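You operate a simulated robot arm through the tools that you are given. There is no shell and no other tool.

You run a simulated robot arm. Do the job below in one go: nothing can be reset, and whatever is moved stays where it is left.

## Task
Dose the washer with a scoop of powder in the cell marked WASH.
Fine: spill none; scoop back, drawer shut.

Only the result counts: the job must be done as asked and must still hold three seconds after the hand-in. Knocking over, shifting, dropping, spilling or breaking anything else fails it.

## Robot
A 7-joint arm with a fingered hand, fixed in place. Base frame: the origin is at the foot of the arm, x ahead of it, y to its left, z up. Units: m, rad, N and s.
Its first joint turns from -1.204 to 3.002 rad. Payload 5 kg.
The TCP is the grasp point between the finger pads, 0.032 m short of the fingertips. In the tool frame z runs along the fingers and y along their closing line. Largest opening 0.16 m; the body of the gripper starts 0.089 m behind the TCP. The gripper is a hand of 3 fingers: y runs from the thumb to the fingers, the wrist lies at [0, 0, -0.252] in the tool frame, and closing takes about 1.5 s.
Orientation is told as [roll, pitch, yaw] about the base's x, y, z axes, in that order, counted from this pose: with the fingers straight down and closing along the base's y, the tool's x points along the base's -x, its y along +y and its z along -z.

## Interface
- The arm moves only by the tool nudge_tool. Its argument "rows" is one flat list of numbers, 7 for each row, row after row: the opening, from 0 (shut) to 1 (fully open), then the shift along the base's x, y, z in units of 100 mm (1.0 is 100 mm), then the turn, a rotation vector about the base's x, y, z in units of 120 degrees (1.0 is 120 degrees). In form: [grip, dx, dy, dz, rx, ry, rz, grip, dx, dy, dz, rx, ry, rz, ...]. A call has 1 to 20 rows; each row is the pose to reach, as a shift and turn from the pose commanded when the call began. A call with a number of a shift or a turn outside -1 to 1 is refused whole. A row lasts 0.2 s, in which the tool goes at most 0.05 m and 0.15 rad; a call with a longer step from one row to the next is refused whole, and so is a gripper value outside its range. Where a pose cannot be reached the arm comes as near as it can. A force on the tool above 40 N (or 10 N above the force at the start of the call, whichever is more), or a blocked arm, ends the call early, and 0.2 s more pass. Each finger travels about 0.108 m/s and halts on what it meets, pressing with about 32 N; the grip force reading is that of the motor and also rises with nothing between the fingers. The clock runs only during rows and for 0.2 s after the last one: add rows that repeat a pose to give the fingers time. The reply holds the time, the measured pose of the TCP, the force on the tool along the base axes, the opening and the grip force, in the units named above and with some noise, with the torque about the TCP (base axes, N m) and any sound that the robot's microphone picked up, and new pictures: "views" is both (left out), scene, wrist or none.
- Cameras (640 x 400 px; columns grow to the right, rows downward): "scene" is fixed at [0.0499, -0.66, 1.5798]; the picture's right is [0.09, -1.00, 0.00], its down [-0.89, -0.08, -0.44] and it looks along [0.44, 0.04, -0.90] (base axes); focal length 214 px, centre (320, 200). "wrist" rides on the gripper at [0.065, -0.004, -0.116] in the tool frame; the picture's right is [0.06, 1.00, 0.00], its down [-0.87, 0.05, -0.49] and it looks along [-0.49, 0.03, 0.87] (tool axes); focal length 261 px, centre (320, 200). There is no depth. A picture from a camera that has moved, and an enlarged one, comes with that camera's place and axes in the base frame and with its lens. The place of the scene camera against the robot may be out by one fixed shift of up to 0.018 m in any direction.
- raise_lower(by): slides the trunk up (or, below 0, down) by that many m; the arm rides with it, the base frame stays. It gives what a move gives, with no picture.
- grasp_type(shape): the hand has 3 fingers and takes this shape, open, in about a second: jaw (thumb against the fingers, like two jaws); tri (thumb and two fingers); tip (a fingertip pinch); poke (one finger out to press); point (the index stretched); flat (the hand flat); cup (the hand cupped); fist (a fist). The gripper value then closes the fingers along that shape, each until it touches; the sizes above hold for jaw. It gives what a move gives, with no picture.
- close_up(camera, box): a new picture of the part [left, top, right, bottom] of that camera's present view, enlarged. It takes no simulated time.
- sign_off(): hands the job in; it is judged then, once.

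Nothing tells you positions but the pictures and the camera data. Unless the task says otherwise, let go and move clear before handing in.

The tools are called after "Request:" by a JSON object that holds its "name" and its "arguments". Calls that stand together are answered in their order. nudge_tool: Moves the arm, as the interface text tells. Its arguments: {"type":"object","properties":{"rows":{"type":"array","items":{"type":"number"}},"views":{"type":"string","enum":["both","scene","wrist","none"]}},"required":["rows"]} The other tools are called the same way: raise_lower (by) slides the trunk up or down; grasp_type (shape) gives the hand a shape; close_up (camera, box) takes an enlarged picture of a part of a camera's view; sign_off () hands the job in.

At the start:

```text
clock: 0.0
tool_pos: [0.5666, -0.3677, 1.2056]
ee_rot: [0.0, 0.0, 0.0]
ft_force: [0.3, 0.2, 0.9]
moment: [-0.01, 0.02, -0.03]
finger_gap: 0.16
grasp_force: 0.0
shape: jaw
trunk travel left (down, up): [-0.525, 0.415]
```

scene: 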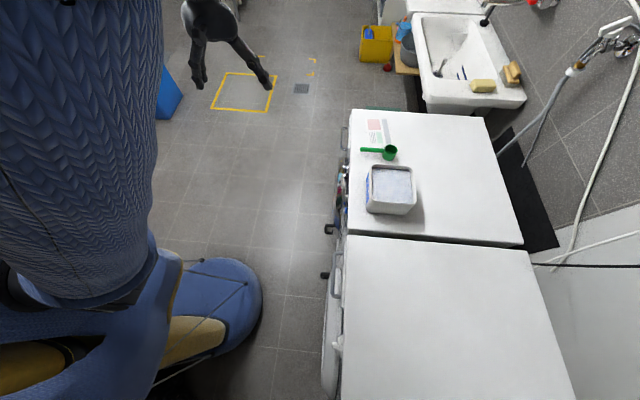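
wrist: 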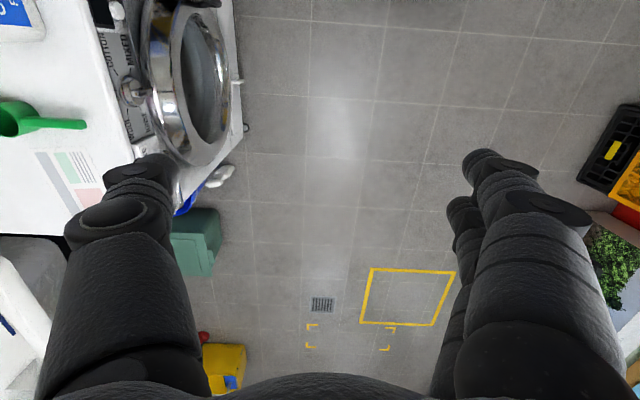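

I see two white machines to the right of the robot, with a green scoop and a powder box on top of the far one. I'll take enlarged pictures before moving.

Request:
{"name": "close_up", "arguments": {"camera": "scene", "box": [320, 90, 540, 240]}}

Request:
{"name": "close_up", "arguments": {"camera": "scene", "box": [300, 100, 400, 250]}}

Request:
{"name": "close_up", "arguments": {"camera": "scene", "box": [300, 220, 400, 400]}}

Request:
{"name": "close_up", "arguments": {"camera": "wrist", "box": [0, 0, 260, 240]}}

```text
2.67 times, centred on (430, 165) of scene
camera zoom: at [0.0499, -0.66, 1.5798], right [0.09, -1.0, 0.0], down [-0.89, -0.08, -0.44], along [0.44, 0.04, -0.9], focal length 572 px, centre (27, 293)
```

zoom: 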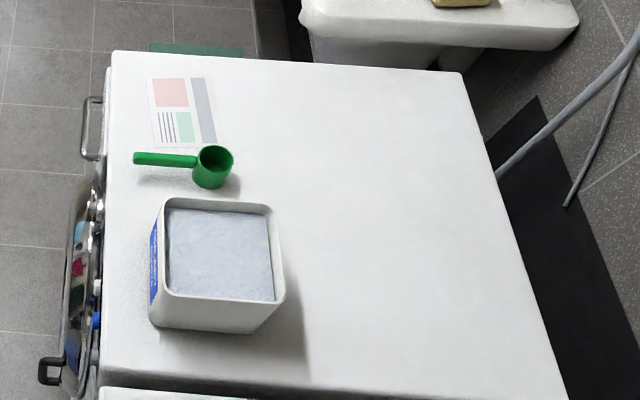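

```text
2.67 times, centred on (350, 175) of scene
camera zoom: at [0.0499, -0.66, 1.5798], right [0.09, -1.0, 0.0], down [-0.89, -0.08, -0.44], along [0.44, 0.04, -0.9], focal length 572 px, centre (240, 267)
```

zoom: 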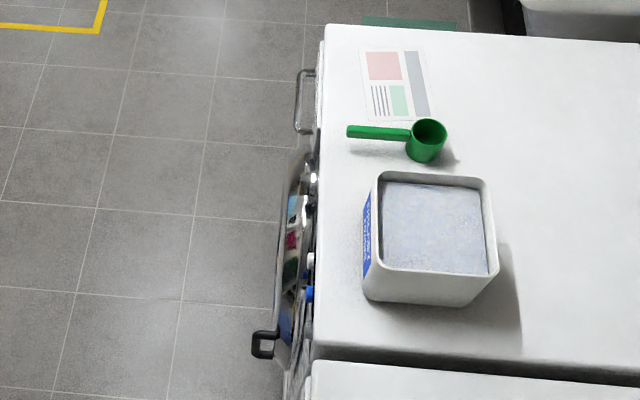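

```text
2.22 times, centred on (350, 310) of scene
camera zoom: at [0.0499, -0.66, 1.5798], right [0.09, -1.0, 0.0], down [-0.89, -0.08, -0.44], along [0.44, 0.04, -0.9], focal length 477 px, centre (253, -44)
```

zoom: 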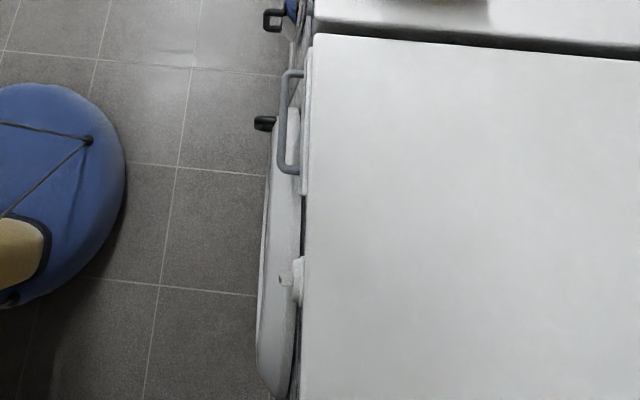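

```text
1.67 times, centred on (130, 120) of wrist
camera zoom: at [0.5008, -0.3714, 1.3213], right [-0.06, 1.0, 0.0], down [0.87, 0.05, 0.49], along [0.49, 0.03, -0.87], focal length 434 px, centre (637, 333)
```

zoom: 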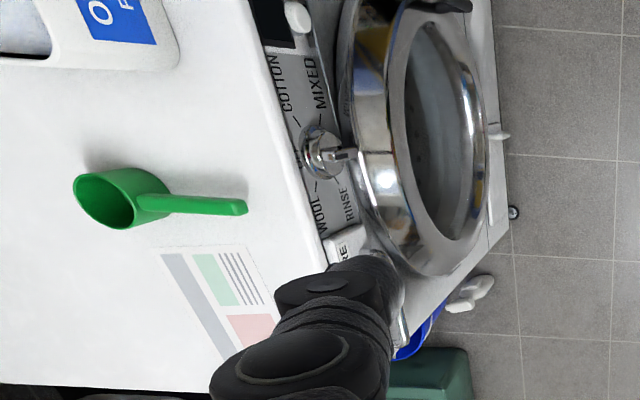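

The powder box and green scoop are on the far machine, whose door faces +y with the top near z≈0.86. A metal drawer handle sits at about (0.78, -0.71). I'll tilt the hand towards -y to look at the fronts with the wrist camera.

Request:
{"name": "nudge_tool", "arguments": {"rows": [1, -0.1, 0.1, 0, -0.07, 0, 0, 1, -0.2, 0.2, 0, -0.14, 0, 0, 1, -0.3, 0.3, 0, -0.21, 0, 0, 1, -0.4, 0.4, 0, -0.28, 0, 0, 1, -0.5, 0.5, 0, -0.35, 0, 0, 1, -0.6, 0.6, 0, -0.42, 0, 0, 1, -0.6, 0.6, 0, -0.48, 0, 0, 1, -0.6, 0.6, 0, -0.5, 0, 0]}}

```text
clock: 1.8
tool_pos: [0.4956, -0.3806, 1.1419]
ee_rot: [-0.487, -0.039, 0.022]
ft_force: [0.6, 1.0, 0.6]
moment: [0.01, 0.04, 0.0]
finger_gap: 0.16
grasp_force: 0.0
shape: jaw
out of reach, approached as far as the arm can: row 3, 4, 5, 6, 7, 8
trunk travel left (down, up): [-0.525, 0.415]
camera wrist: at [0.4244, -0.3313, 1.2431], right [-0.06, 0.88, -0.47], down [0.85, 0.3, 0.44], along [0.53, -0.37, -0.76], focal length 261 px, centre (320, 200)
```

scene: 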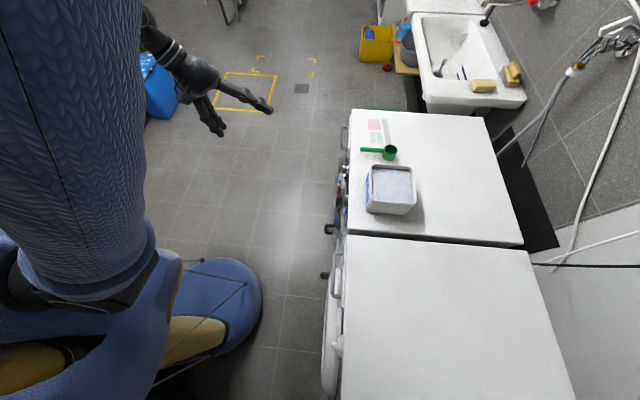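
wrist: 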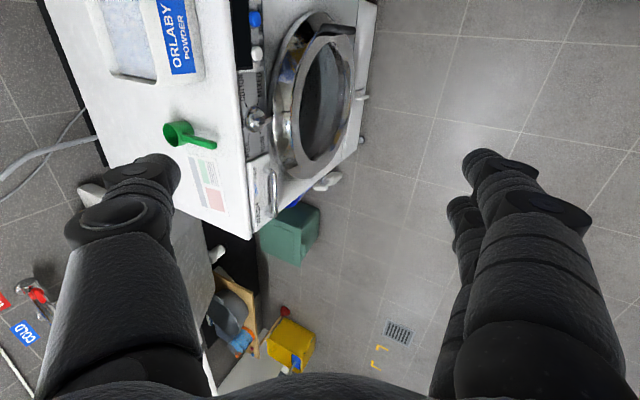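

From here I can see the control panel and the drawer. I'll enlarge that area to read the labels.

Request:
{"name": "close_up", "arguments": {"camera": "wrist", "box": [220, 130, 320, 240]}}

Request:
{"name": "close_up", "arguments": {"camera": "wrist", "box": [100, 0, 300, 130]}}

```text
3.64 times, centred on (270, 185) of wrist
camera zoom: at [0.4244, -0.3313, 1.2431], right [-0.06, 0.88, -0.47], down [0.85, 0.3, 0.44], along [0.53, -0.37, -0.76], focal length 948 px, centre (502, 254)
```

zoom: 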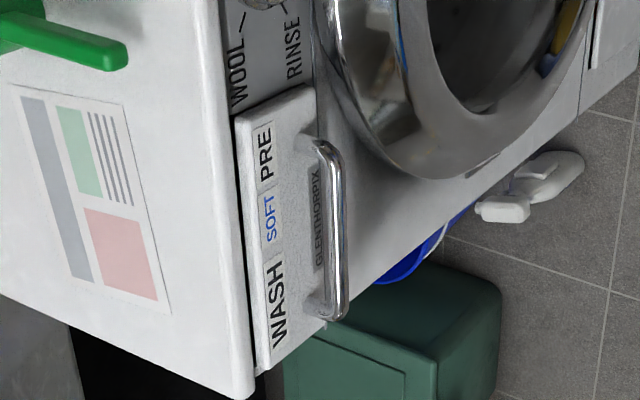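

```text
3.08 times, centred on (200, 65) of wrist
camera zoom: at [0.4244, -0.3313, 1.2431], right [-0.06, 0.88, -0.47], down [0.85, 0.3, 0.44], along [0.53, -0.37, -0.76], focal length 802 px, centre (689, 615)
```

zoom: 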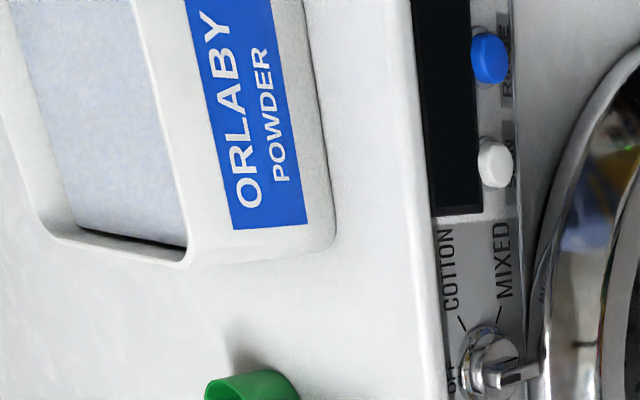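

The drawer front reads WASH (far, x≈0.84), SOFT, PRE (near), with a bar handle at z≈0.78. I'll move the hand nearer and see where it can point horizontally.

Request:
{"name": "nudge_tool", "arguments": {"rows": [1, 0.25, -0.3, -0.2, 0, 0, 0, 1, 0.5, -0.6, -0.4, 0, 0, 0, 1, 0.7, -0.9, -0.6, 0, 0, 0, 1, 0.9, -1.0, -0.9, 0, 0, 0, 1, 1.0, -1.0, -1.0, 0, 0, 0]}}

```text
clock: 3.0
tool_pos: [0.5957, -0.4792, 1.0444]
ee_rot: [-0.488, -0.039, 0.021]
ft_force: [-0.8, 0.0, -0.2]
moment: [0.0, 0.0, 0.0]
finger_gap: 0.1599
grasp_force: 0.1
shape: jaw
trunk travel left (down, up): [-0.525, 0.415]
camera wrist: at [0.5252, -0.4306, 1.1464], right [-0.06, 0.88, -0.47], down [0.85, 0.3, 0.44], along [0.53, -0.37, -0.76], focal length 261 px, centre (320, 200)
```

scene: 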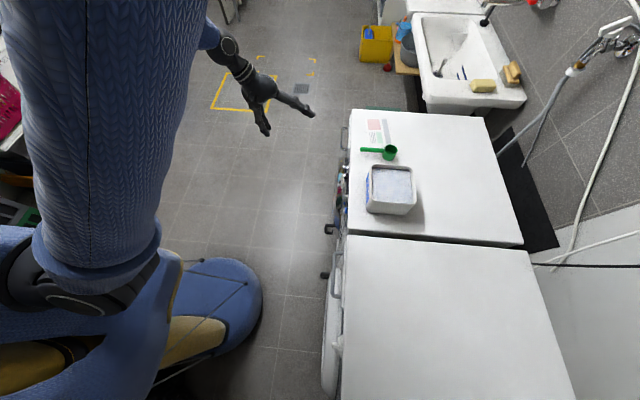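
wrist: 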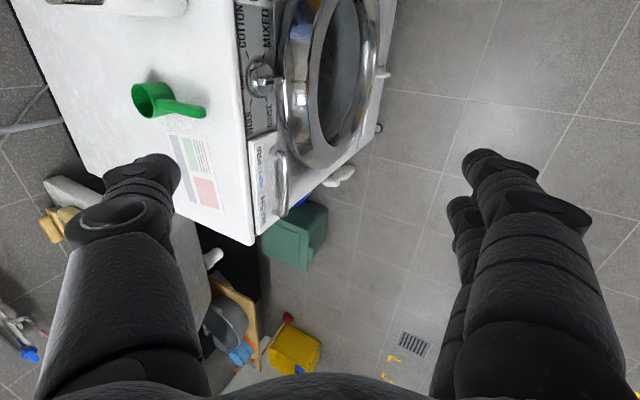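

The hand moved as commanded and the drawer is clearly visible. Next I'll tilt further towards horizontal here to test the reach.

Request:
{"name": "nudge_tool", "arguments": {"rows": [1, 0, 0, 0, -0.07, 0, 0, 1, 0, 0, 0, -0.14, 0, 0, 1, 0, 0, 0, -0.21, 0, 0, 1, 0, 0, 0, -0.28, 0, 0, 1, 0, 0, 0, -0.35, 0, 0, 1, 0, 0, 0, -0.42, 0, 0, 1, 0, 0, 0, -0.48, 0, 0, 1, 0, 0, 0, -0.52, 0, 0]}}

```text
clock: 4.8
tool_pos: [0.5918, -0.4901, 1.0395]
ee_rot: [-0.673, -0.039, 0.031]
ft_force: [-0.1, 0.4, 0.3]
moment: [0.01, 0.03, 0.0]
finger_gap: 0.16
grasp_force: 0.0
shape: jaw
out of reach, approached as far as the arm can: row 2, 3, 4, 5, 6, 7, 8
trunk travel left (down, up): [-0.525, 0.415]
camera wrist: at [0.5206, -0.4228, 1.1302], right [-0.06, 0.78, -0.62], down [0.84, 0.38, 0.38], along [0.53, -0.5, -0.68], focal length 261 px, centre (320, 200)
```

scene: 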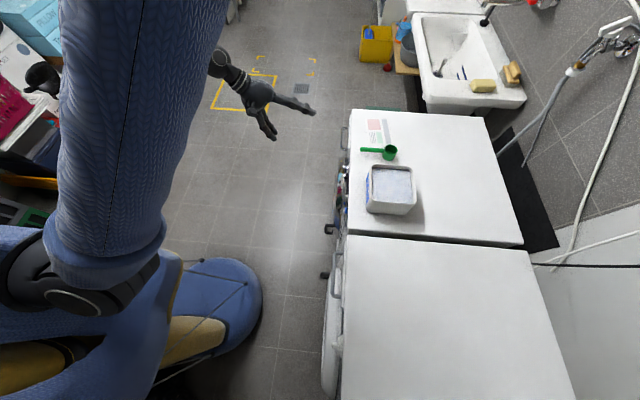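
wrist: 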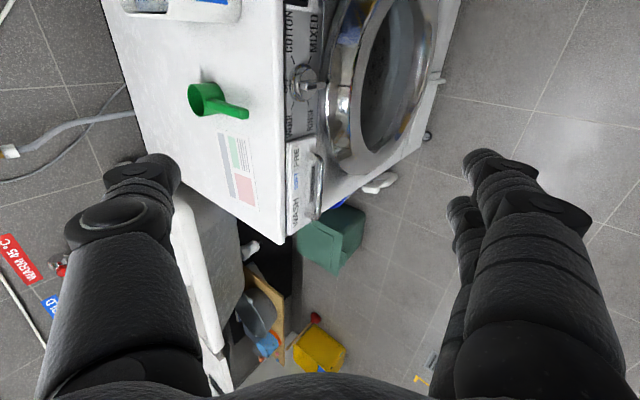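

The tilt stops at about 39°, probably because the shoulder is high relative to the hand. I'll raise the hand a little, then lower the trunk so the forearm is flatter.

Request:
{"name": "nudge_tool", "arguments": {"rows": [1, 0, 0.1, 0.3, 0, 0, 0, 1, 0, 0.2, 0.6, 0, 0, 0, 1, 0, 0.3, 0.9, 0, 0, 0], "views": "none"}}

Request:
{"name": "raise_lower", "arguments": {"by": -0.25}}

Request:
{"name": "nudge_tool", "arguments": {"rows": [1, 0, 0, 0.0, -0.07, 0, 0, 1, 0, 0, 0, -0.14, 0, 0, 1, 0, 0, 0, -0.21, 0, 0, 1, 0, 0, 0, -0.28, 0, 0, 1, 0, 0, 0, -0.35, 0, 0, 1, 0, 0, 0, -0.42, 0, 0]}}

```text
clock: 5.6
tool_pos: [0.5798, -0.4949, 1.1097]
ee_rot: [-0.642, -0.057, 0.047]
ft_force: [0.6, -1.0, 0.0]
moment: [0.03, -0.03, 0.03]
finger_gap: 0.1598
grasp_force: 0.1
shape: jaw
out of reach, approached as far as the arm can: row 1, 2, 3
trunk travel left (down, up): [-0.525, 0.415]
```

```text
clock: 8.2
tool_pos: [0.5817, -0.4947, 0.8589]
ee_rot: [-0.641, -0.056, 0.044]
ft_force: [-0.4, -0.8, 0.2]
moment: [0.01, -0.03, 0.01]
finger_gap: 0.16
grasp_force: 0.0
shape: jaw
trunk travel left (down, up): [-0.275, 0.665]
```

```text
clock: 9.4
tool_pos: [0.581, -0.7229, 0.8356]
ee_rot: [-1.179, -0.061, 0.173]
ft_force: [2.9, 7.9, 13.1]
moment: [0.85, -0.07, -0.16]
finger_gap: 0.1593
grasp_force: 0.2
shape: jaw
out of reach, approached as far as the arm can: row 1, 2, 3, 4, 5, 6
trunk travel left (down, up): [-0.275, 0.665]
stopped in row 6: the force on the tool passed its limit at 101 N (the readings are from after the stop); the commanded pose is now the measured one
camera wrist: at [0.4949, -0.6296, 0.88], right [-0.07, 0.37, -0.92], down [0.77, 0.62, 0.19], along [0.64, -0.69, -0.33], focal length 261 px, centre (320, 200)
```

scene: 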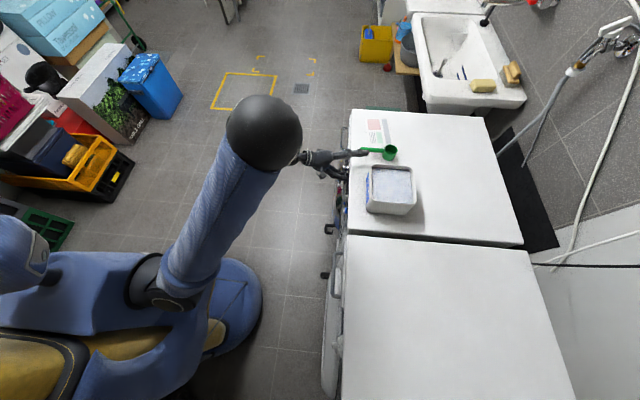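
wrist: 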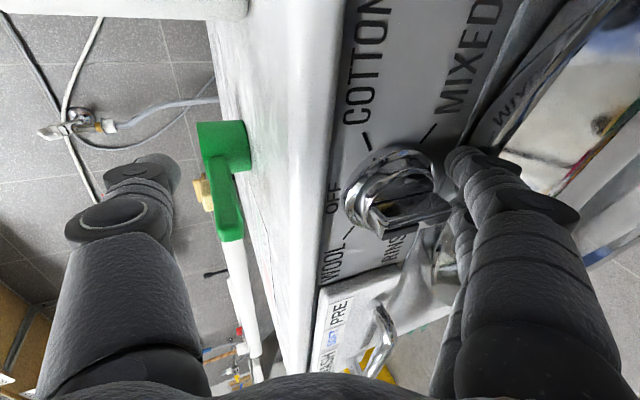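

The arm strayed forward while out of reach and touched the washer's panel near the dial. I'll back straight out in small steps and then check that the dial and scoop haven't moved.

Request:
{"name": "nudge_tool", "arguments": {"rows": [1, 0, 0.1, 0.0, 0, 0, 0, 1, 0, 0.25, 0, 0, 0, 0]}}

```text
clock: 10.1
tool_pos: [0.5795, -0.7203, 0.8369]
ee_rot: [-1.181, -0.06, 0.17]
ft_force: [5.4, 10.1, 14.9]
moment: [1.07, -0.24, -0.16]
finger_gap: 0.1597
grasp_force: 0.0
shape: jaw
out of reach, approached as far as the arm can: row 1, 2
trunk travel left (down, up): [-0.275, 0.665]
camera wrist: at [0.4945, -0.6294, 0.8798], right [-0.07, 0.37, -0.92], down [0.77, 0.61, 0.19], along [0.64, -0.69, -0.33], focal length 261 px, centre (320, 200)
```

scene: 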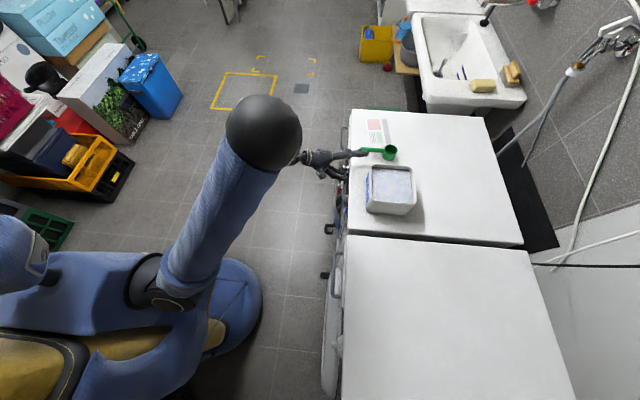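
wrist: 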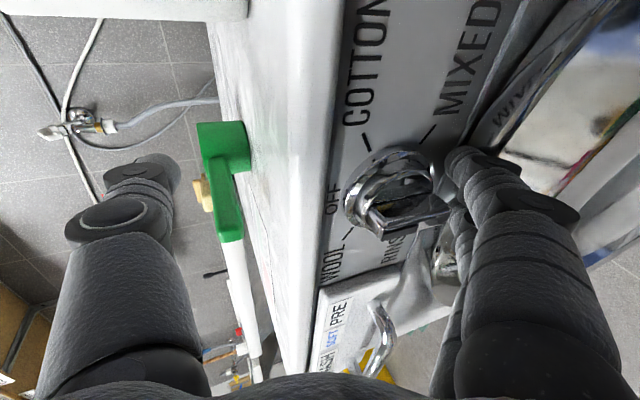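

The arm is against a joint limit and can't keep this tilt while moving back. I'll retrace the path in, easing the tilt while moving +y.

Request:
{"name": "nudge_tool", "arguments": {"rows": [1, 0, 0.2, 0.02, 0.023, 0, 0, 1, 0, 0.4, 0.04, 0.046, 0, 0, 1, 0, 0.6, 0.06, 0.07, 0, 0, 1, 0, 0.8, 0.08, 0.095, 0, 0, 1, 0, 1.0, 0.1, 0.12, 0, 0]}}

```text
clock: 11.2
tool_pos: [0.5804, -0.6231, 0.8448]
ee_rot: [-0.93, -0.097, 0.149]
ft_force: [0.4, -0.2, -0.8]
moment: [-0.01, 0.0, 0.01]
finger_gap: 0.1599
grasp_force: 0.1
shape: jaw
trunk travel left (down, up): [-0.275, 0.665]
camera wrist: at [0.4946, -0.5442, 0.9109], right [-0.07, 0.59, -0.8], down [0.77, 0.55, 0.34], along [0.64, -0.59, -0.5], focal length 261 px, centre (320, 200)
```

scene: 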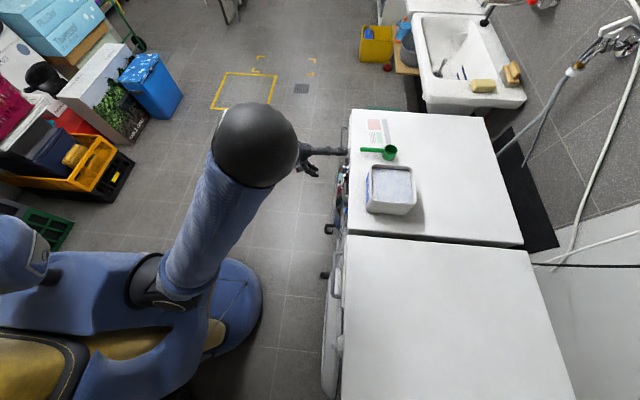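
wrist: 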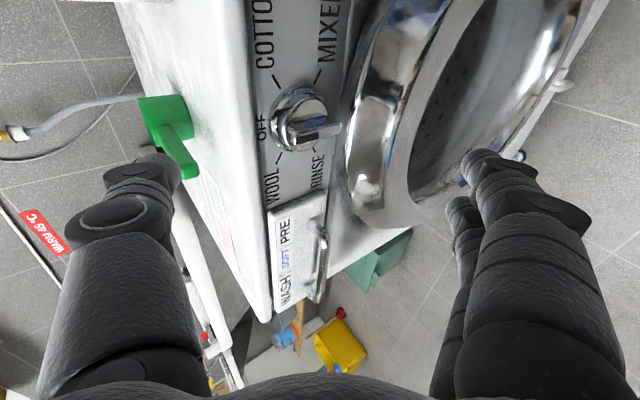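

The hand is clear and free of contact. I'll check the dial, door and drawer up close.

Request:
{"name": "close_up", "arguments": {"camera": "wrist", "box": [230, 60, 370, 180]}}

Request:
{"name": "close_up", "arguments": {"camera": "wrist", "box": [240, 170, 360, 310]}}

```text
3.33 times, centred on (300, 120) of wrist
camera zoom: at [0.4946, -0.5442, 0.9109], right [-0.07, 0.59, -0.8], down [0.77, 0.55, 0.34], along [0.64, -0.59, -0.5], focal length 869 px, centre (387, 467)
```

zoom: 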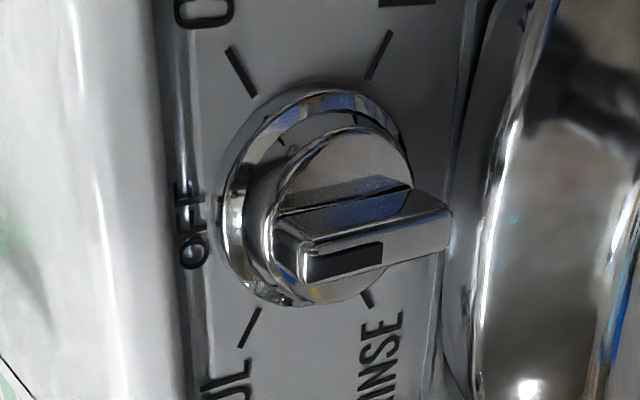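

```text
2.86 times, centred on (300, 240) of wrist
camera zoom: at [0.4946, -0.5442, 0.9109], right [-0.07, 0.59, -0.8], down [0.77, 0.55, 0.34], along [0.64, -0.59, -0.5], focal length 745 px, centre (377, 86)
```

zoom: 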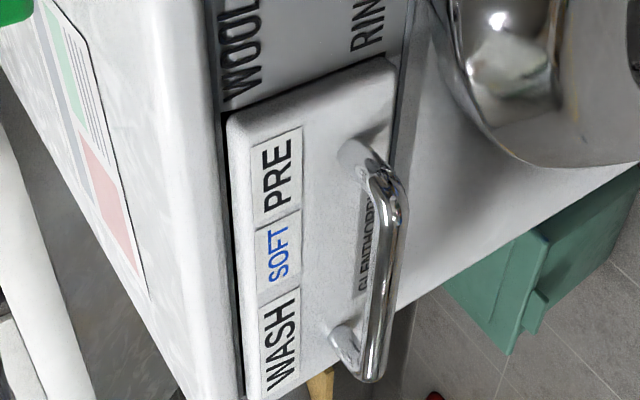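

The dial still points at OFF and nothing is out of place. The drawer bar runs x≈0.71–0.86 at y≈-0.695, z≈0.772, about 3.5 cm in front of the drawer face. I'll move sideways to stand off in front of it.

Request:
{"name": "nudge_tool", "arguments": {"rows": [0.9, 0.25, 0.1, 0, 0, 0.012, -0.018, 0.8, 0.5, 0.2, 0, 0, 0.023, -0.036, 0.7, 0.75, 0.2, 0, 0, 0.035, -0.053, 0.6, 1.0, 0.2, 0, 0, 0.046, -0.071]}}

```text
clock: 12.2
tool_pos: [0.6662, -0.6544, 0.8209]
ee_rot: [-0.89, -0.021, 0.025]
ft_force: [0.2, 0.6, 0.0]
moment: [-0.02, 0.0, 0.01]
finger_gap: 0.0965
grasp_force: 0.1
shape: jaw
out of reach, approached as far as the arm can: row 1, 2, 3, 4
trunk travel left (down, up): [-0.275, 0.665]
camera wrist: at [0.5959, -0.5694, 0.8958], right [-0.06, 0.63, -0.78], down [0.85, 0.44, 0.29], along [0.52, -0.64, -0.56], focal length 261 px, centre (320, 200)
```

scene: 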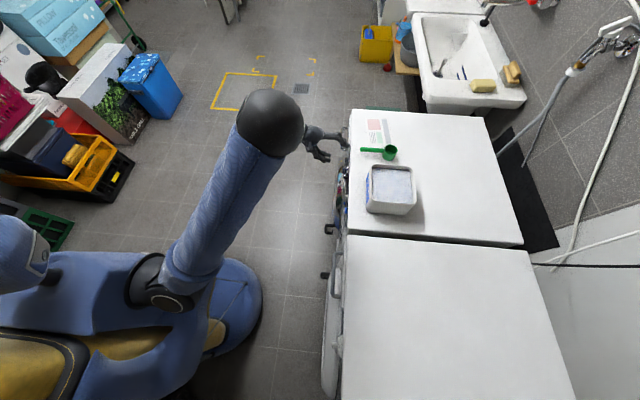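
wrist: 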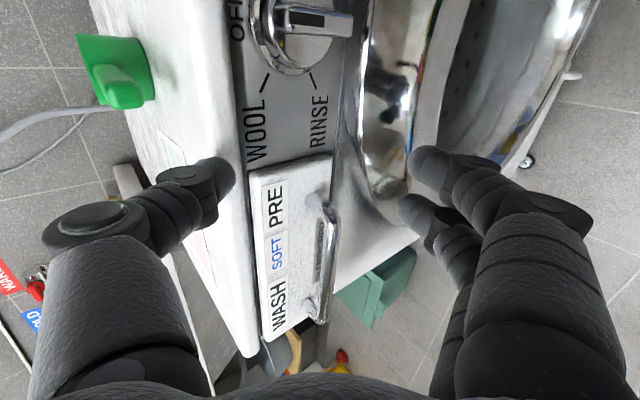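

Keeping yaw at zero seems to be what limits the arm. I'll back away with less tilt and more outward yaw, then lower the trunk to flatten the forearm.

Request:
{"name": "nudge_tool", "arguments": {"rows": [0.6, 0, 0.25, 0.05, 0.03, 0, 0.03, 0.6, 0, 0.5, 0.1, 0.06, 0, 0.06, 0.6, 0, 0.75, 0.15, 0.09, 0, 0.09, 0.6, 0, 1.0, 0.2, 0.12, 0, 0.12], "views": "none"}}

```text
clock: 13.2
tool_pos: [0.6659, -0.5537, 0.8412]
ee_rot: [-0.672, -0.034, 0.251]
ft_force: [0.4, -0.3, -0.5]
moment: [-0.01, -0.02, 0.02]
finger_gap: 0.0966
grasp_force: 0.1
shape: jaw
trunk travel left (down, up): [-0.275, 0.665]
```

That pose is fully reachable. I'll raise the hand 10 cm and then lower the trunk 20 cm.

Request:
{"name": "nudge_tool", "arguments": {"rows": [0.6, 0, 0, 0.3, 0, 0, 0, 0.6, 0, 0, 0.6, 0, 0, 0, 0.6, 0, 0, 1.0, 0, 0, 0], "views": "none"}}

```text
clock: 14.1
tool_pos: [0.665, -0.5541, 0.941]
ee_rot: [-0.671, -0.034, 0.25]
ft_force: [-0.9, 0.2, 0.6]
moment: [-0.01, 0.0, 0.02]
finger_gap: 0.0962
grasp_force: 0.1
shape: jaw
trunk travel left (down, up): [-0.275, 0.665]
```

Request:
{"name": "raise_lower", "arguments": {"by": -0.15}}

Request:
{"name": "nudge_tool", "arguments": {"rows": [0.6, 0, 0, 0.3, 0, 0, 0, 0.6, 0, 0, 0.6, 0, 0, 0]}}

```text
clock: 15.8
tool_pos: [0.6645, -0.5541, 0.7911]
ee_rot: [-0.674, -0.033, 0.249]
ft_force: [-0.1, -0.3, 0.0]
moment: [0.01, 0.01, 0.01]
finger_gap: 0.0961
grasp_force: 0.2
shape: jaw
trunk travel left (down, up): [-0.125, 0.815]
```

```text
clock: 16.4
tool_pos: [0.6616, -0.5646, 0.843]
ee_rot: [-0.669, -0.042, 0.256]
ft_force: [0.0, -1.0, 0.2]
moment: [0.0, 0.02, 0.0]
finger_gap: 0.0962
grasp_force: 0.1
shape: jaw
out of reach, approached as far as the arm can: row 2
trunk travel left (down, up): [-0.125, 0.815]
camera wrist: at [0.5771, -0.515, 0.9335], right [-0.23, 0.75, -0.62], down [0.74, 0.55, 0.39], along [0.63, -0.37, -0.68], focal length 261 px, centre (320, 200)
```

scene: 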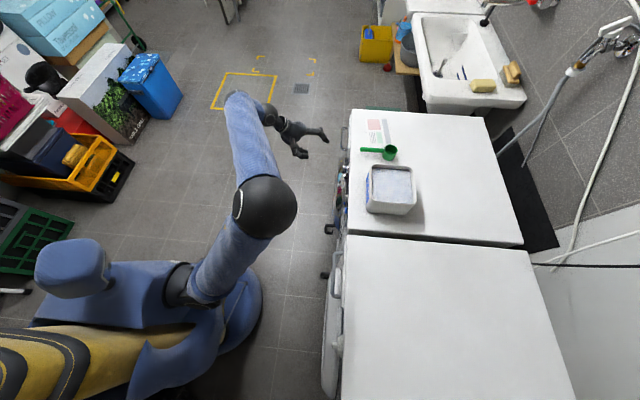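
wrist: 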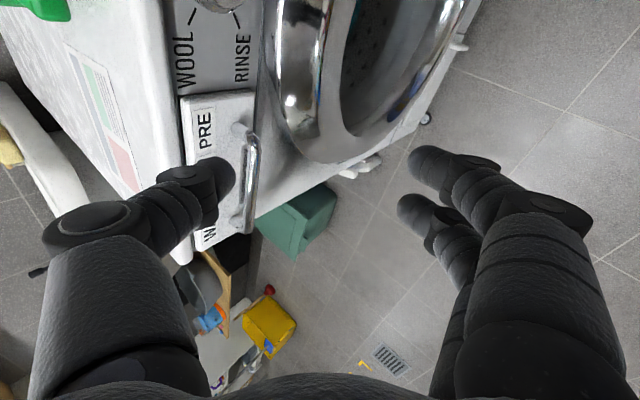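

The elbow has swung out to the right and the wrist is bent close to its limit. A higher trunk should straighten the arm toward the washer and reduce that bend, so I'll raise it and come down with the hand.

Request:
{"name": "raise_lower", "arguments": {"by": 0.4}}

Request:
{"name": "nudge_tool", "arguments": {"rows": [0.6, 0.1, 0.0, -0.3, 0, 0, 0, 0.6, 0.2, 0.0, -0.6, 0, 0, 0, 0.6, 0.3, 0.0, -0.9, 0, 0, 0], "views": "none"}}

Request:
{"name": "nudge_tool", "arguments": {"rows": [0.6, 0.1, 0.0, -0.3, 0, 0, 0, 0.6, 0.2, 0.0, -0.6, 0, 0, 0, 0.6, 0.3, 0.0, -0.9, 0, 0, 0, 0.6, 0.4, 0.0, -1.0, 0, 0, 0]}}

```text
clock: 20.2
tool_pos: [0.6617, -0.5637, 1.243]
ee_rot: [-0.667, -0.042, 0.257]
ft_force: [-1.5, -0.2, 1.1]
moment: [0.02, -0.02, -0.03]
finger_gap: 0.0962
grasp_force: 0.0
shape: jaw
trunk travel left (down, up): [-0.525, 0.415]
```

```text
clock: 21.0
tool_pos: [0.6936, -0.5661, 1.1501]
ee_rot: [-0.669, -0.041, 0.254]
ft_force: [-0.6, -0.2, 0.4]
moment: [-0.04, 0.02, 0.0]
finger_gap: 0.0963
grasp_force: 0.1
shape: jaw
trunk travel left (down, up): [-0.525, 0.415]
```

```text
clock: 22.0
tool_pos: [0.7308, -0.5656, 1.0509]
ee_rot: [-0.669, -0.042, 0.257]
ft_force: [0.0, 0.1, 0.1]
moment: [0.01, 0.05, -0.02]
finger_gap: 0.0963
grasp_force: 0.1
shape: jaw
trunk travel left (down, up): [-0.525, 0.415]
camera wrist: at [0.6457, -0.5164, 1.1419], right [-0.23, 0.75, -0.62], down [0.74, 0.55, 0.39], along [0.63, -0.37, -0.68], focal length 261 px, centre (320, 200)
```

scene: 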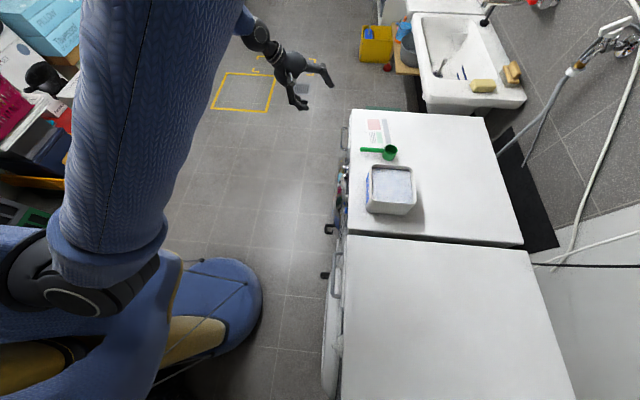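
wrist: 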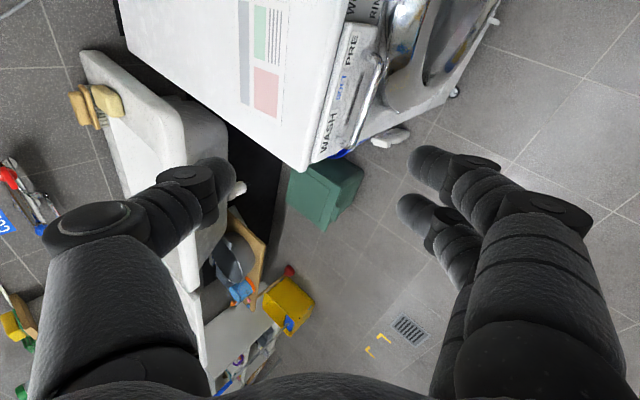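

Descending works well at this trunk height. I'll continue down to near drawer height and then test the tilt in small steps.

Request:
{"name": "nudge_tool", "arguments": {"rows": [0.6, 0.1, 0.0, -0.3, 0, 0, 0, 0.6, 0.2, 0.0, -0.6, 0, 0, 0, 0.6, 0.3, 0.0, -0.9, 0, 0, 0, 0.6, 0.4, 0.0, -1.0, 0, 0, 0], "views": "none"}}

Request:
{"name": "nudge_tool", "arguments": {"rows": [0.6, 0, 0.0, 0, -0.04, 0, 0, 0.6, 0, 0.0, 0, -0.08, 0, 0, 0.6, 0, 0.0, 0, -0.12, 0, 0], "views": "scene"}}

```text
clock: 23.0
tool_pos: [0.7702, -0.5641, 0.9527]
ee_rot: [-0.668, -0.04, 0.256]
ft_force: [0.4, -0.2, -0.3]
moment: [-0.01, -0.02, -0.01]
finger_gap: 0.0963
grasp_force: 0.1
shape: jaw
trunk travel left (down, up): [-0.525, 0.415]
```

```text
clock: 23.8
tool_pos: [0.7689, -0.5774, 0.9493]
ee_rot: [-0.904, 0.016, 0.266]
ft_force: [0.0, 0.4, -0.1]
moment: [0.02, -0.02, 0.0]
finger_gap: 0.0963
grasp_force: 0.1
shape: jaw
out of reach, approached as far as the arm can: row 3
trunk travel left (down, up): [-0.525, 0.415]
```

scene: 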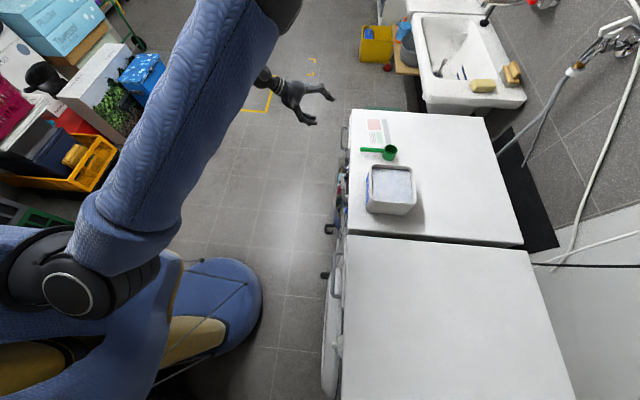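

The arm is straighter and a 52° tilt is reachable here. I'll close the gap to about 5 cm and descend to a pre-grasp point in front of the drawer bar.

Request:
{"name": "nudge_tool", "arguments": {"rows": [0.5, 0, -0.1, -0.3, 0, 0, 0, 0.4, 0, -0.2, -0.6, 0, 0, 0, 0.35, 0, -0.3, -0.9, 0, 0, 0]}}

```text
clock: 24.6
tool_pos: [0.77, -0.6078, 0.859]
ee_rot: [-0.91, 0.023, 0.258]
ft_force: [0.6, -0.8, 0.6]
moment: [-0.01, -0.01, 0.03]
finger_gap: 0.0564
grasp_force: 0.1
shape: jaw
trunk travel left (down, up): [-0.525, 0.415]
camera wrist: at [0.6853, -0.5387, 0.9351], right [-0.23, 0.57, -0.79], down [0.74, 0.63, 0.24], along [0.63, -0.52, -0.57], focal length 261 px, centre (320, 200)
```

scene: 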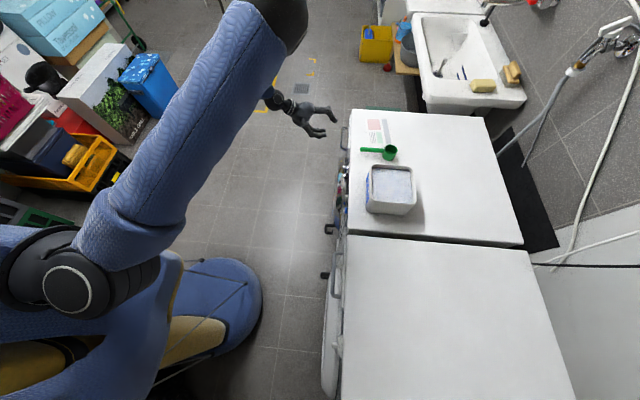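
wrist: 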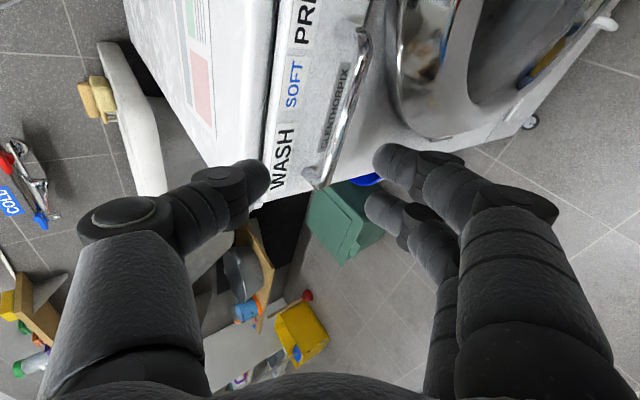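

The bar is confirmed at y≈-0.695, z≈0.772 in this view too. I'll advance along the finger direction in two stages.

Request:
{"name": "nudge_tool", "arguments": {"rows": [0.35, 0.04, -0.22, -0.23, 0, 0, 0, 0.32, 0.08, -0.43, -0.45, 0, 0, 0]}}

```text
clock: 25.2
tool_pos: [0.7791, -0.6505, 0.8144]
ee_rot: [-0.913, 0.023, 0.258]
ft_force: [-0.1, -0.1, 0.4]
moment: [0.0, 0.0, -0.01]
finger_gap: 0.0517
grasp_force: 0.1
shape: jaw
trunk travel left (down, up): [-0.525, 0.415]
camera wrist: at [0.6939, -0.5796, 0.8898], right [-0.23, 0.57, -0.79], down [0.74, 0.63, 0.24], along [0.63, -0.53, -0.57], focal length 261 px, centre (320, 200)
```

scene: 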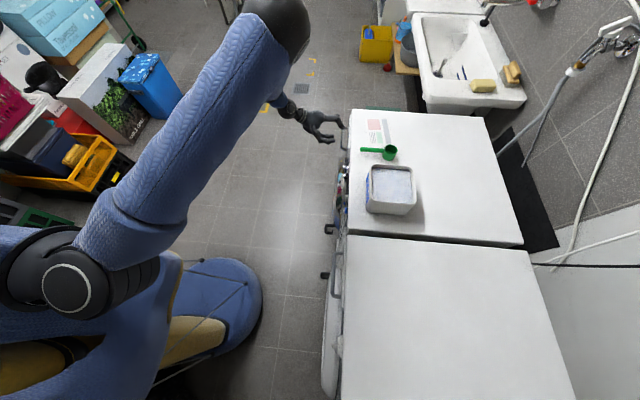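
wrist: 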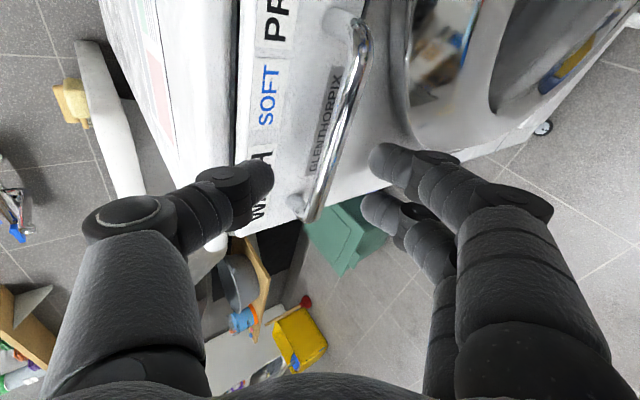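

Alignment with the bar is good. I'll move in the last 4 cm and look before closing.

Request:
{"name": "nudge_tool", "arguments": {"rows": [0.32, 0.02, -0.16, -0.14, 0, 0, 0, 0.32, 0.05, -0.32, -0.28, 0, 0, 0]}}

```text
clock: 25.8
tool_pos: [0.7838, -0.6779, 0.7897]
ee_rot: [-0.913, 0.021, 0.262]
ft_force: [4.5, 23.9, 8.6]
moment: [-0.38, 0.02, 0.24]
finger_gap: 0.0474
grasp_force: 0.0
shape: jaw
trunk travel left (down, up): [-0.525, 0.415]
camera wrist: at [0.6984, -0.6086, 0.8652], right [-0.23, 0.57, -0.79], down [0.73, 0.63, 0.24], along [0.64, -0.52, -0.57], focal length 261 px, centre (320, 200)
```

scene: 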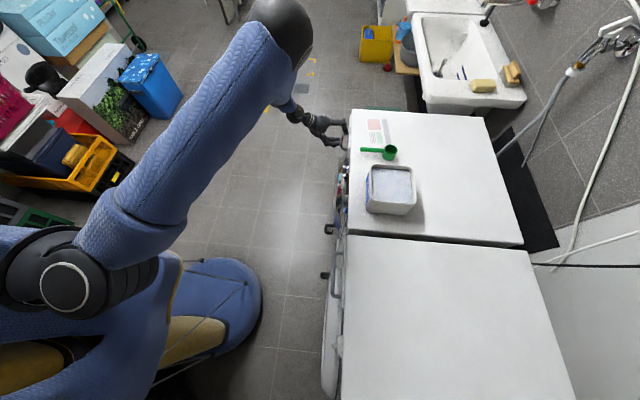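
wrist: 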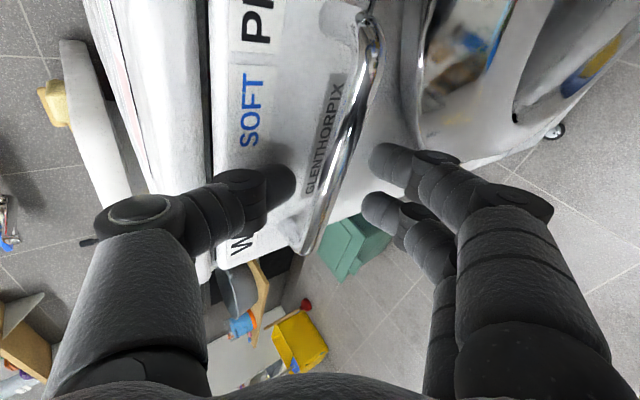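

The thumb is resting on the drawer face. I'll ease back a few millimetres and close on the bar.

Request:
{"name": "nudge_tool", "arguments": {"rows": [0.2, 0, 0.05, 0.02, 0, 0, 0, 0.1, 0, 0.05, 0.02, 0, 0, 0, 0, 0, 0.05, 0.02, 0, 0, 0, 0, 0, 0.05, 0.02, 0, 0, 0, 0, 0, 0.05, 0.02, 0, 0, 0]}}

```text
clock: 27.0
tool_pos: [0.7805, -0.6784, 0.7892]
ee_rot: [-0.911, 0.024, 0.257]
ft_force: [-10.3, -1.6, -10.6]
moment: [0.15, 0.06, -0.12]
finger_gap: 0.0117
grasp_force: 31.8
shape: jaw
trunk travel left (down, up): [-0.525, 0.415]
camera wrist: at [0.6953, -0.6083, 0.8642], right [-0.23, 0.57, -0.79], down [0.74, 0.63, 0.24], along [0.63, -0.53, -0.57], focal length 261 px, centre (320, 200)
```

scene: 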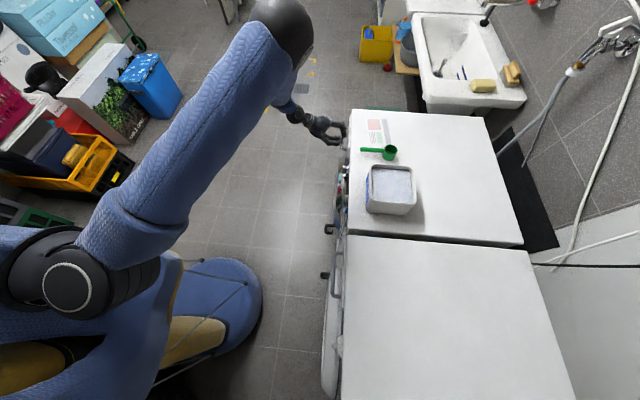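
wrist: 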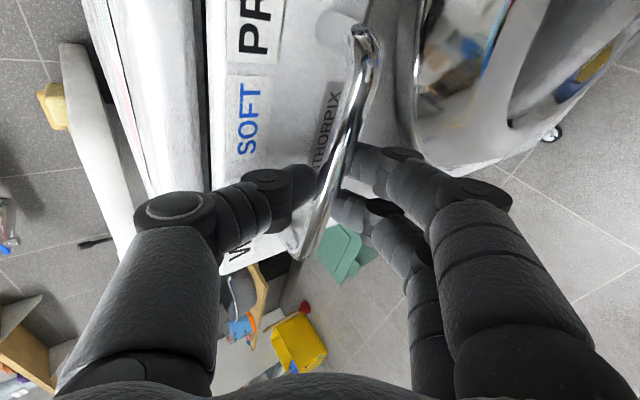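

The bar is held. I'll pull the drawer out along +y slowly while easing the tilt.

Request:
{"name": "nudge_tool", "arguments": {"rows": [0, 0, 0.15, 0, 0.005, 0, 0, 0, 0, 0.3, 0, 0.015, 0, 0, 0, 0, 0.45, 0, 0.025, 0, 0.0, 0, 0, 0.6, 0, 0.035, 0, 0.005, 0, 0, 0.7, 0, 0.04, 0, 0.005]}}

```text
clock: 28.2
tool_pos: [0.7808, -0.6093, 0.7898]
ee_rot: [-0.832, -0.002, 0.269]
ft_force: [-25.7, -1.5, -8.5]
moment: [0.02, 0.34, -0.26]
finger_gap: 0.0112
grasp_force: 32.1
shape: jaw
trunk travel left (down, up): [-0.525, 0.415]
camera wrist: at [0.6951, -0.5463, 0.8705], right [-0.24, 0.63, -0.74], down [0.73, 0.62, 0.29], along [0.64, -0.47, -0.61], focal length 261 px, centre (320, 200)
```

scene: 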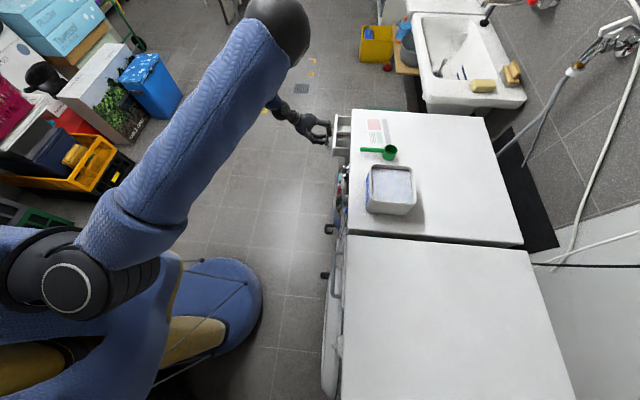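
wrist: 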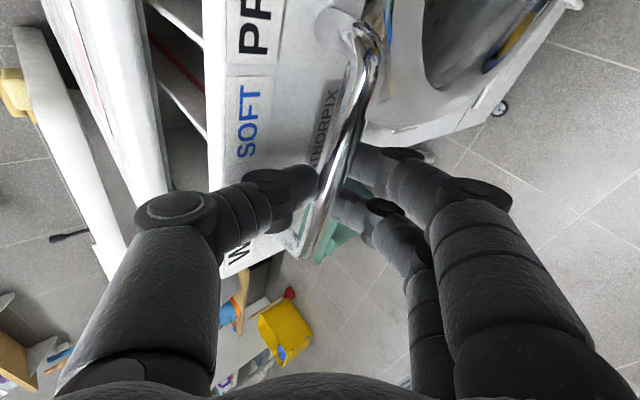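

The drawer slides out about 7 cm smoothly, with some sideways load. I'll relieve that slightly and keep pulling.

Request:
{"name": "nudge_tool", "arguments": {"rows": [0, -0.03, 0.1, 0, 0.005, 0, 0, 0, -0.04, 0.25, 0, 0.015, 0, 0, 0, -0.04, 0.4, 0, 0.025, 0, 0.0, 0, -0.04, 0.55, 0, 0.035, 0, 0.0, 0, -0.04, 0.65, 0, 0.045, 0, 0.0]}}

```text
clock: 29.4
tool_pos: [0.7794, -0.5427, 0.7888]
ee_rot: [-0.739, -0.024, 0.269]
ft_force: [-2.5, -0.8, 1.0]
moment: [-0.11, -0.05, -0.04]
finger_gap: 0.0113
grasp_force: 32.0
shape: jaw
trunk travel left (down, up): [-0.525, 0.415]
camera wrist: at [0.6941, -0.4881, 0.8763], right [-0.24, 0.7, -0.67], down [0.73, 0.59, 0.35], along [0.64, -0.41, -0.65], focal length 261 px, centre (320, 200)
```

scene: 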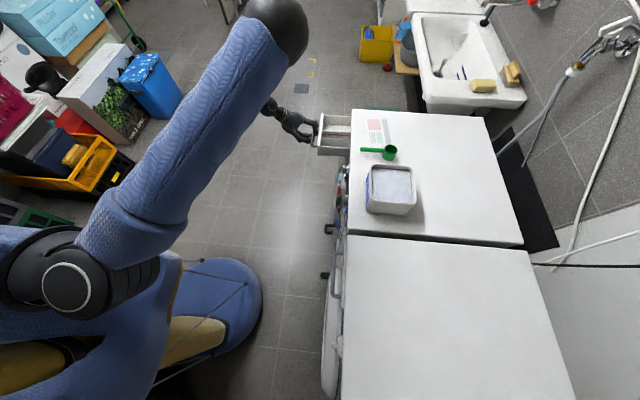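
wrist: 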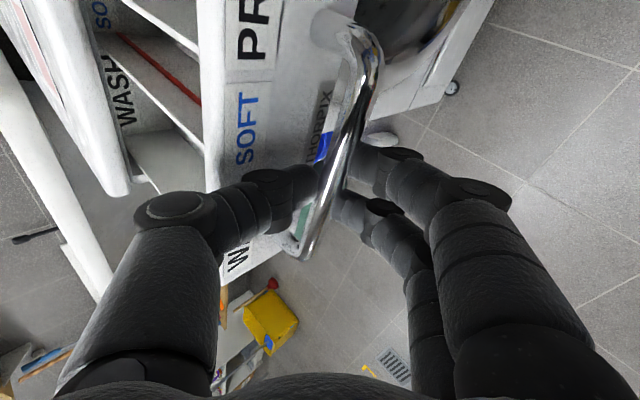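

The drawer is about 13.5 cm out and labels at the rear of the cells are showing. I'll look closer at the cells.

Request:
{"name": "close_up", "arguments": {"camera": "scene", "box": [310, 100, 370, 160]}}

Request:
{"name": "close_up", "arguments": {"camera": "wrist", "box": [60, 0, 260, 200]}}

```text
6.67 times, centred on (340, 130) of scene
camera zoom: at [0.0499, -0.66, 1.5798], right [0.09, -1.0, 0.0], down [-0.89, -0.08, -0.44], along [0.44, 0.04, -0.9], focal length 1430 px, centre (187, 667)
```

zoom: 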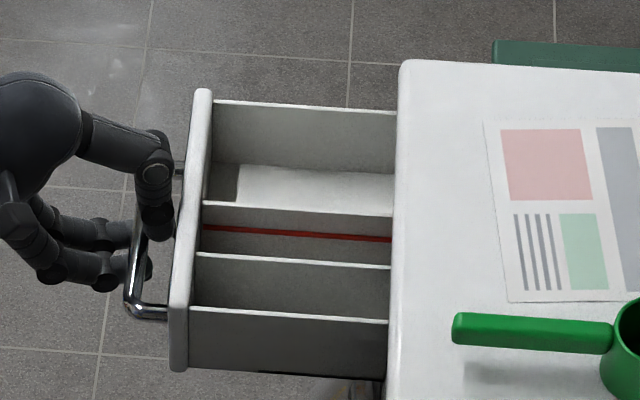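

```text
2.00 times, centred on (160, 100) of wrist
camera zoom: at [0.6941, -0.4881, 0.8763], right [-0.24, 0.7, -0.67], down [0.73, 0.59, 0.35], along [0.64, -0.41, -0.65], focal length 521 px, centre (640, 400)
```

zoom: 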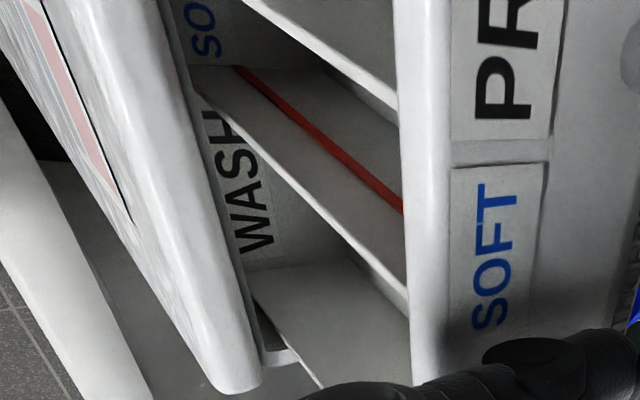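

WASH is the wide far cell, spanning x≈0.79–0.88 and y≈-0.61 to -0.74. That's open enough, so I'll release gently and back out along the finger direction.

Request:
{"name": "nudge_tool", "arguments": {"rows": [0.12, 0, 0, 0, 0, 0, 0, 0.18, 0, 0, 0, 0, 0, 0, 0.2, 0, 0, 0, 0, 0, 0, 0.2, -0.03, 0.13, 0.15, 0, 0, 0, 0.22, -0.06, 0.26, 0.3, 0, 0, 0, 0.3, -0.12, 0.46, 0.53, 0, 0, 0, 0.4, -0.18, 0.6, 0.8, 0, 0, 0]}}

```text
clock: 31.0
tool_pos: [0.7608, -0.482, 0.8705]
ee_rot: [-0.741, -0.025, 0.268]
ft_force: [-0.3, 0.0, 0.2]
moment: [0.0, -0.03, 0.01]
finger_gap: 0.0635
grasp_force: 0.1
shape: jaw
trunk travel left (down, up): [-0.525, 0.415]
camera wrist: at [0.6746, -0.4279, 0.9573], right [-0.24, 0.7, -0.68], down [0.73, 0.59, 0.35], along [0.64, -0.41, -0.65], focal length 261 px, centre (320, 200)
```

scene: 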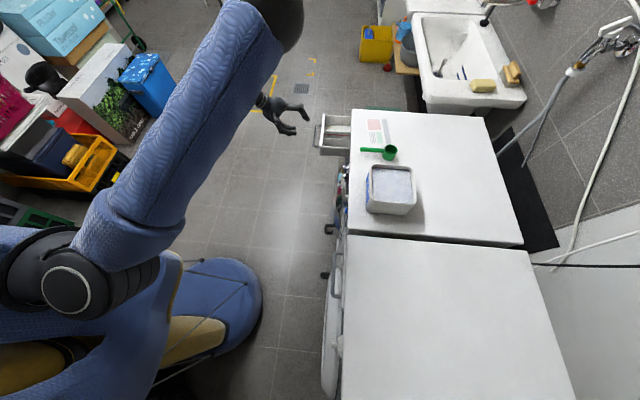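
wrist: 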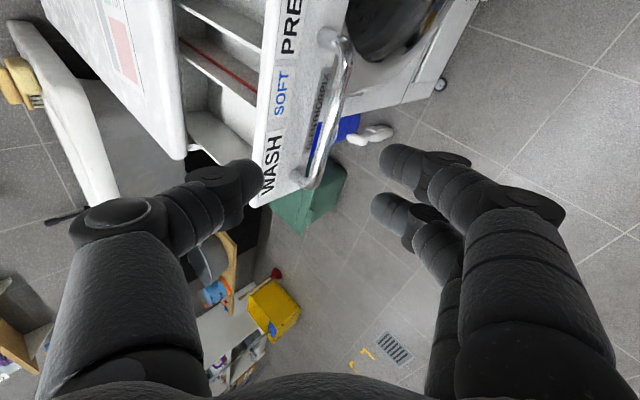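

The drawer stays open and the hand is free. Next I'll lift and spin the hand about its own axis by 90°, so it closes along x for the scoop handle.

Request:
{"name": "nudge_tool", "arguments": {"rows": [0.4, -0.1, 0, 0.3, 0, 0, 0, 0.4, -0.2, 0, 0.6, 0, 0, 0, 0.4, -0.3, 0, 0.9, 0, 0, 0, 0.4, -0.3, 0, 1.0, -0.0112, 0.0406, 0.0463, 0.4, -0.3, 0, 1.0, -0.0223, 0.0813, 0.0925, 0.4, -0.3, 0, 1.0, -0.0335, 0.1219, 0.1388, 0.4, -0.3, 0, 1.0, -0.0447, 0.1625, 0.185, 0.4, -0.3, 0, 1.0, -0.0558, 0.2031, 0.2313, 0.4, -0.3, 0, 1.0, -0.067, 0.2438, 0.2775]}}

```text
clock: 33.0
tool_pos: [0.7308, -0.484, 0.97]
ee_rot: [-0.575, 0.474, 0.905]
ft_force: [0.8, 0.4, -0.2]
moment: [0.0, -0.02, 0.05]
finger_gap: 0.0637
grasp_force: 0.1
shape: jaw
trunk travel left (down, up): [-0.525, 0.415]
camera wrist: at [0.6753, -0.456, 1.0877], right [-0.85, 0.28, -0.45], down [0.34, 0.94, -0.06], along [0.41, -0.2, -0.89], focal length 261 px, centre (320, 200)
```

scene: 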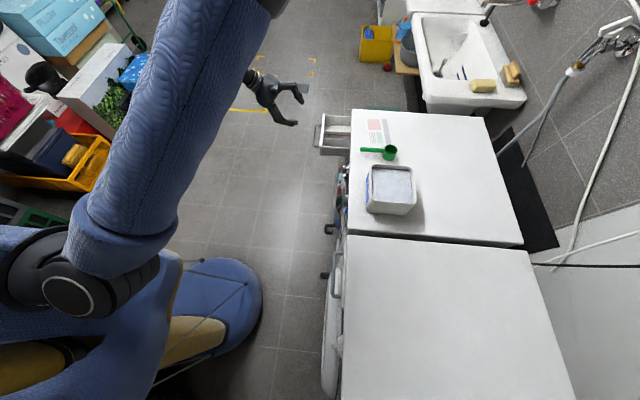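
wrist: 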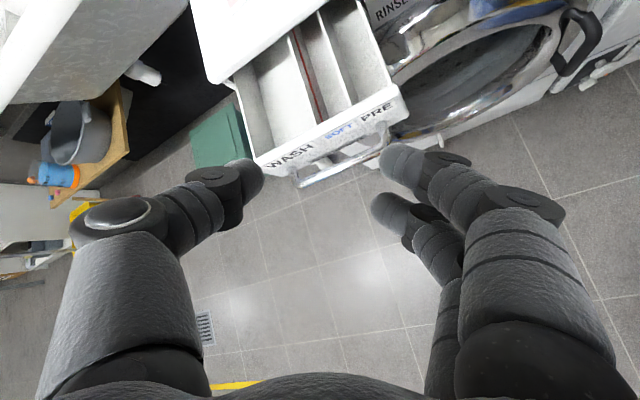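

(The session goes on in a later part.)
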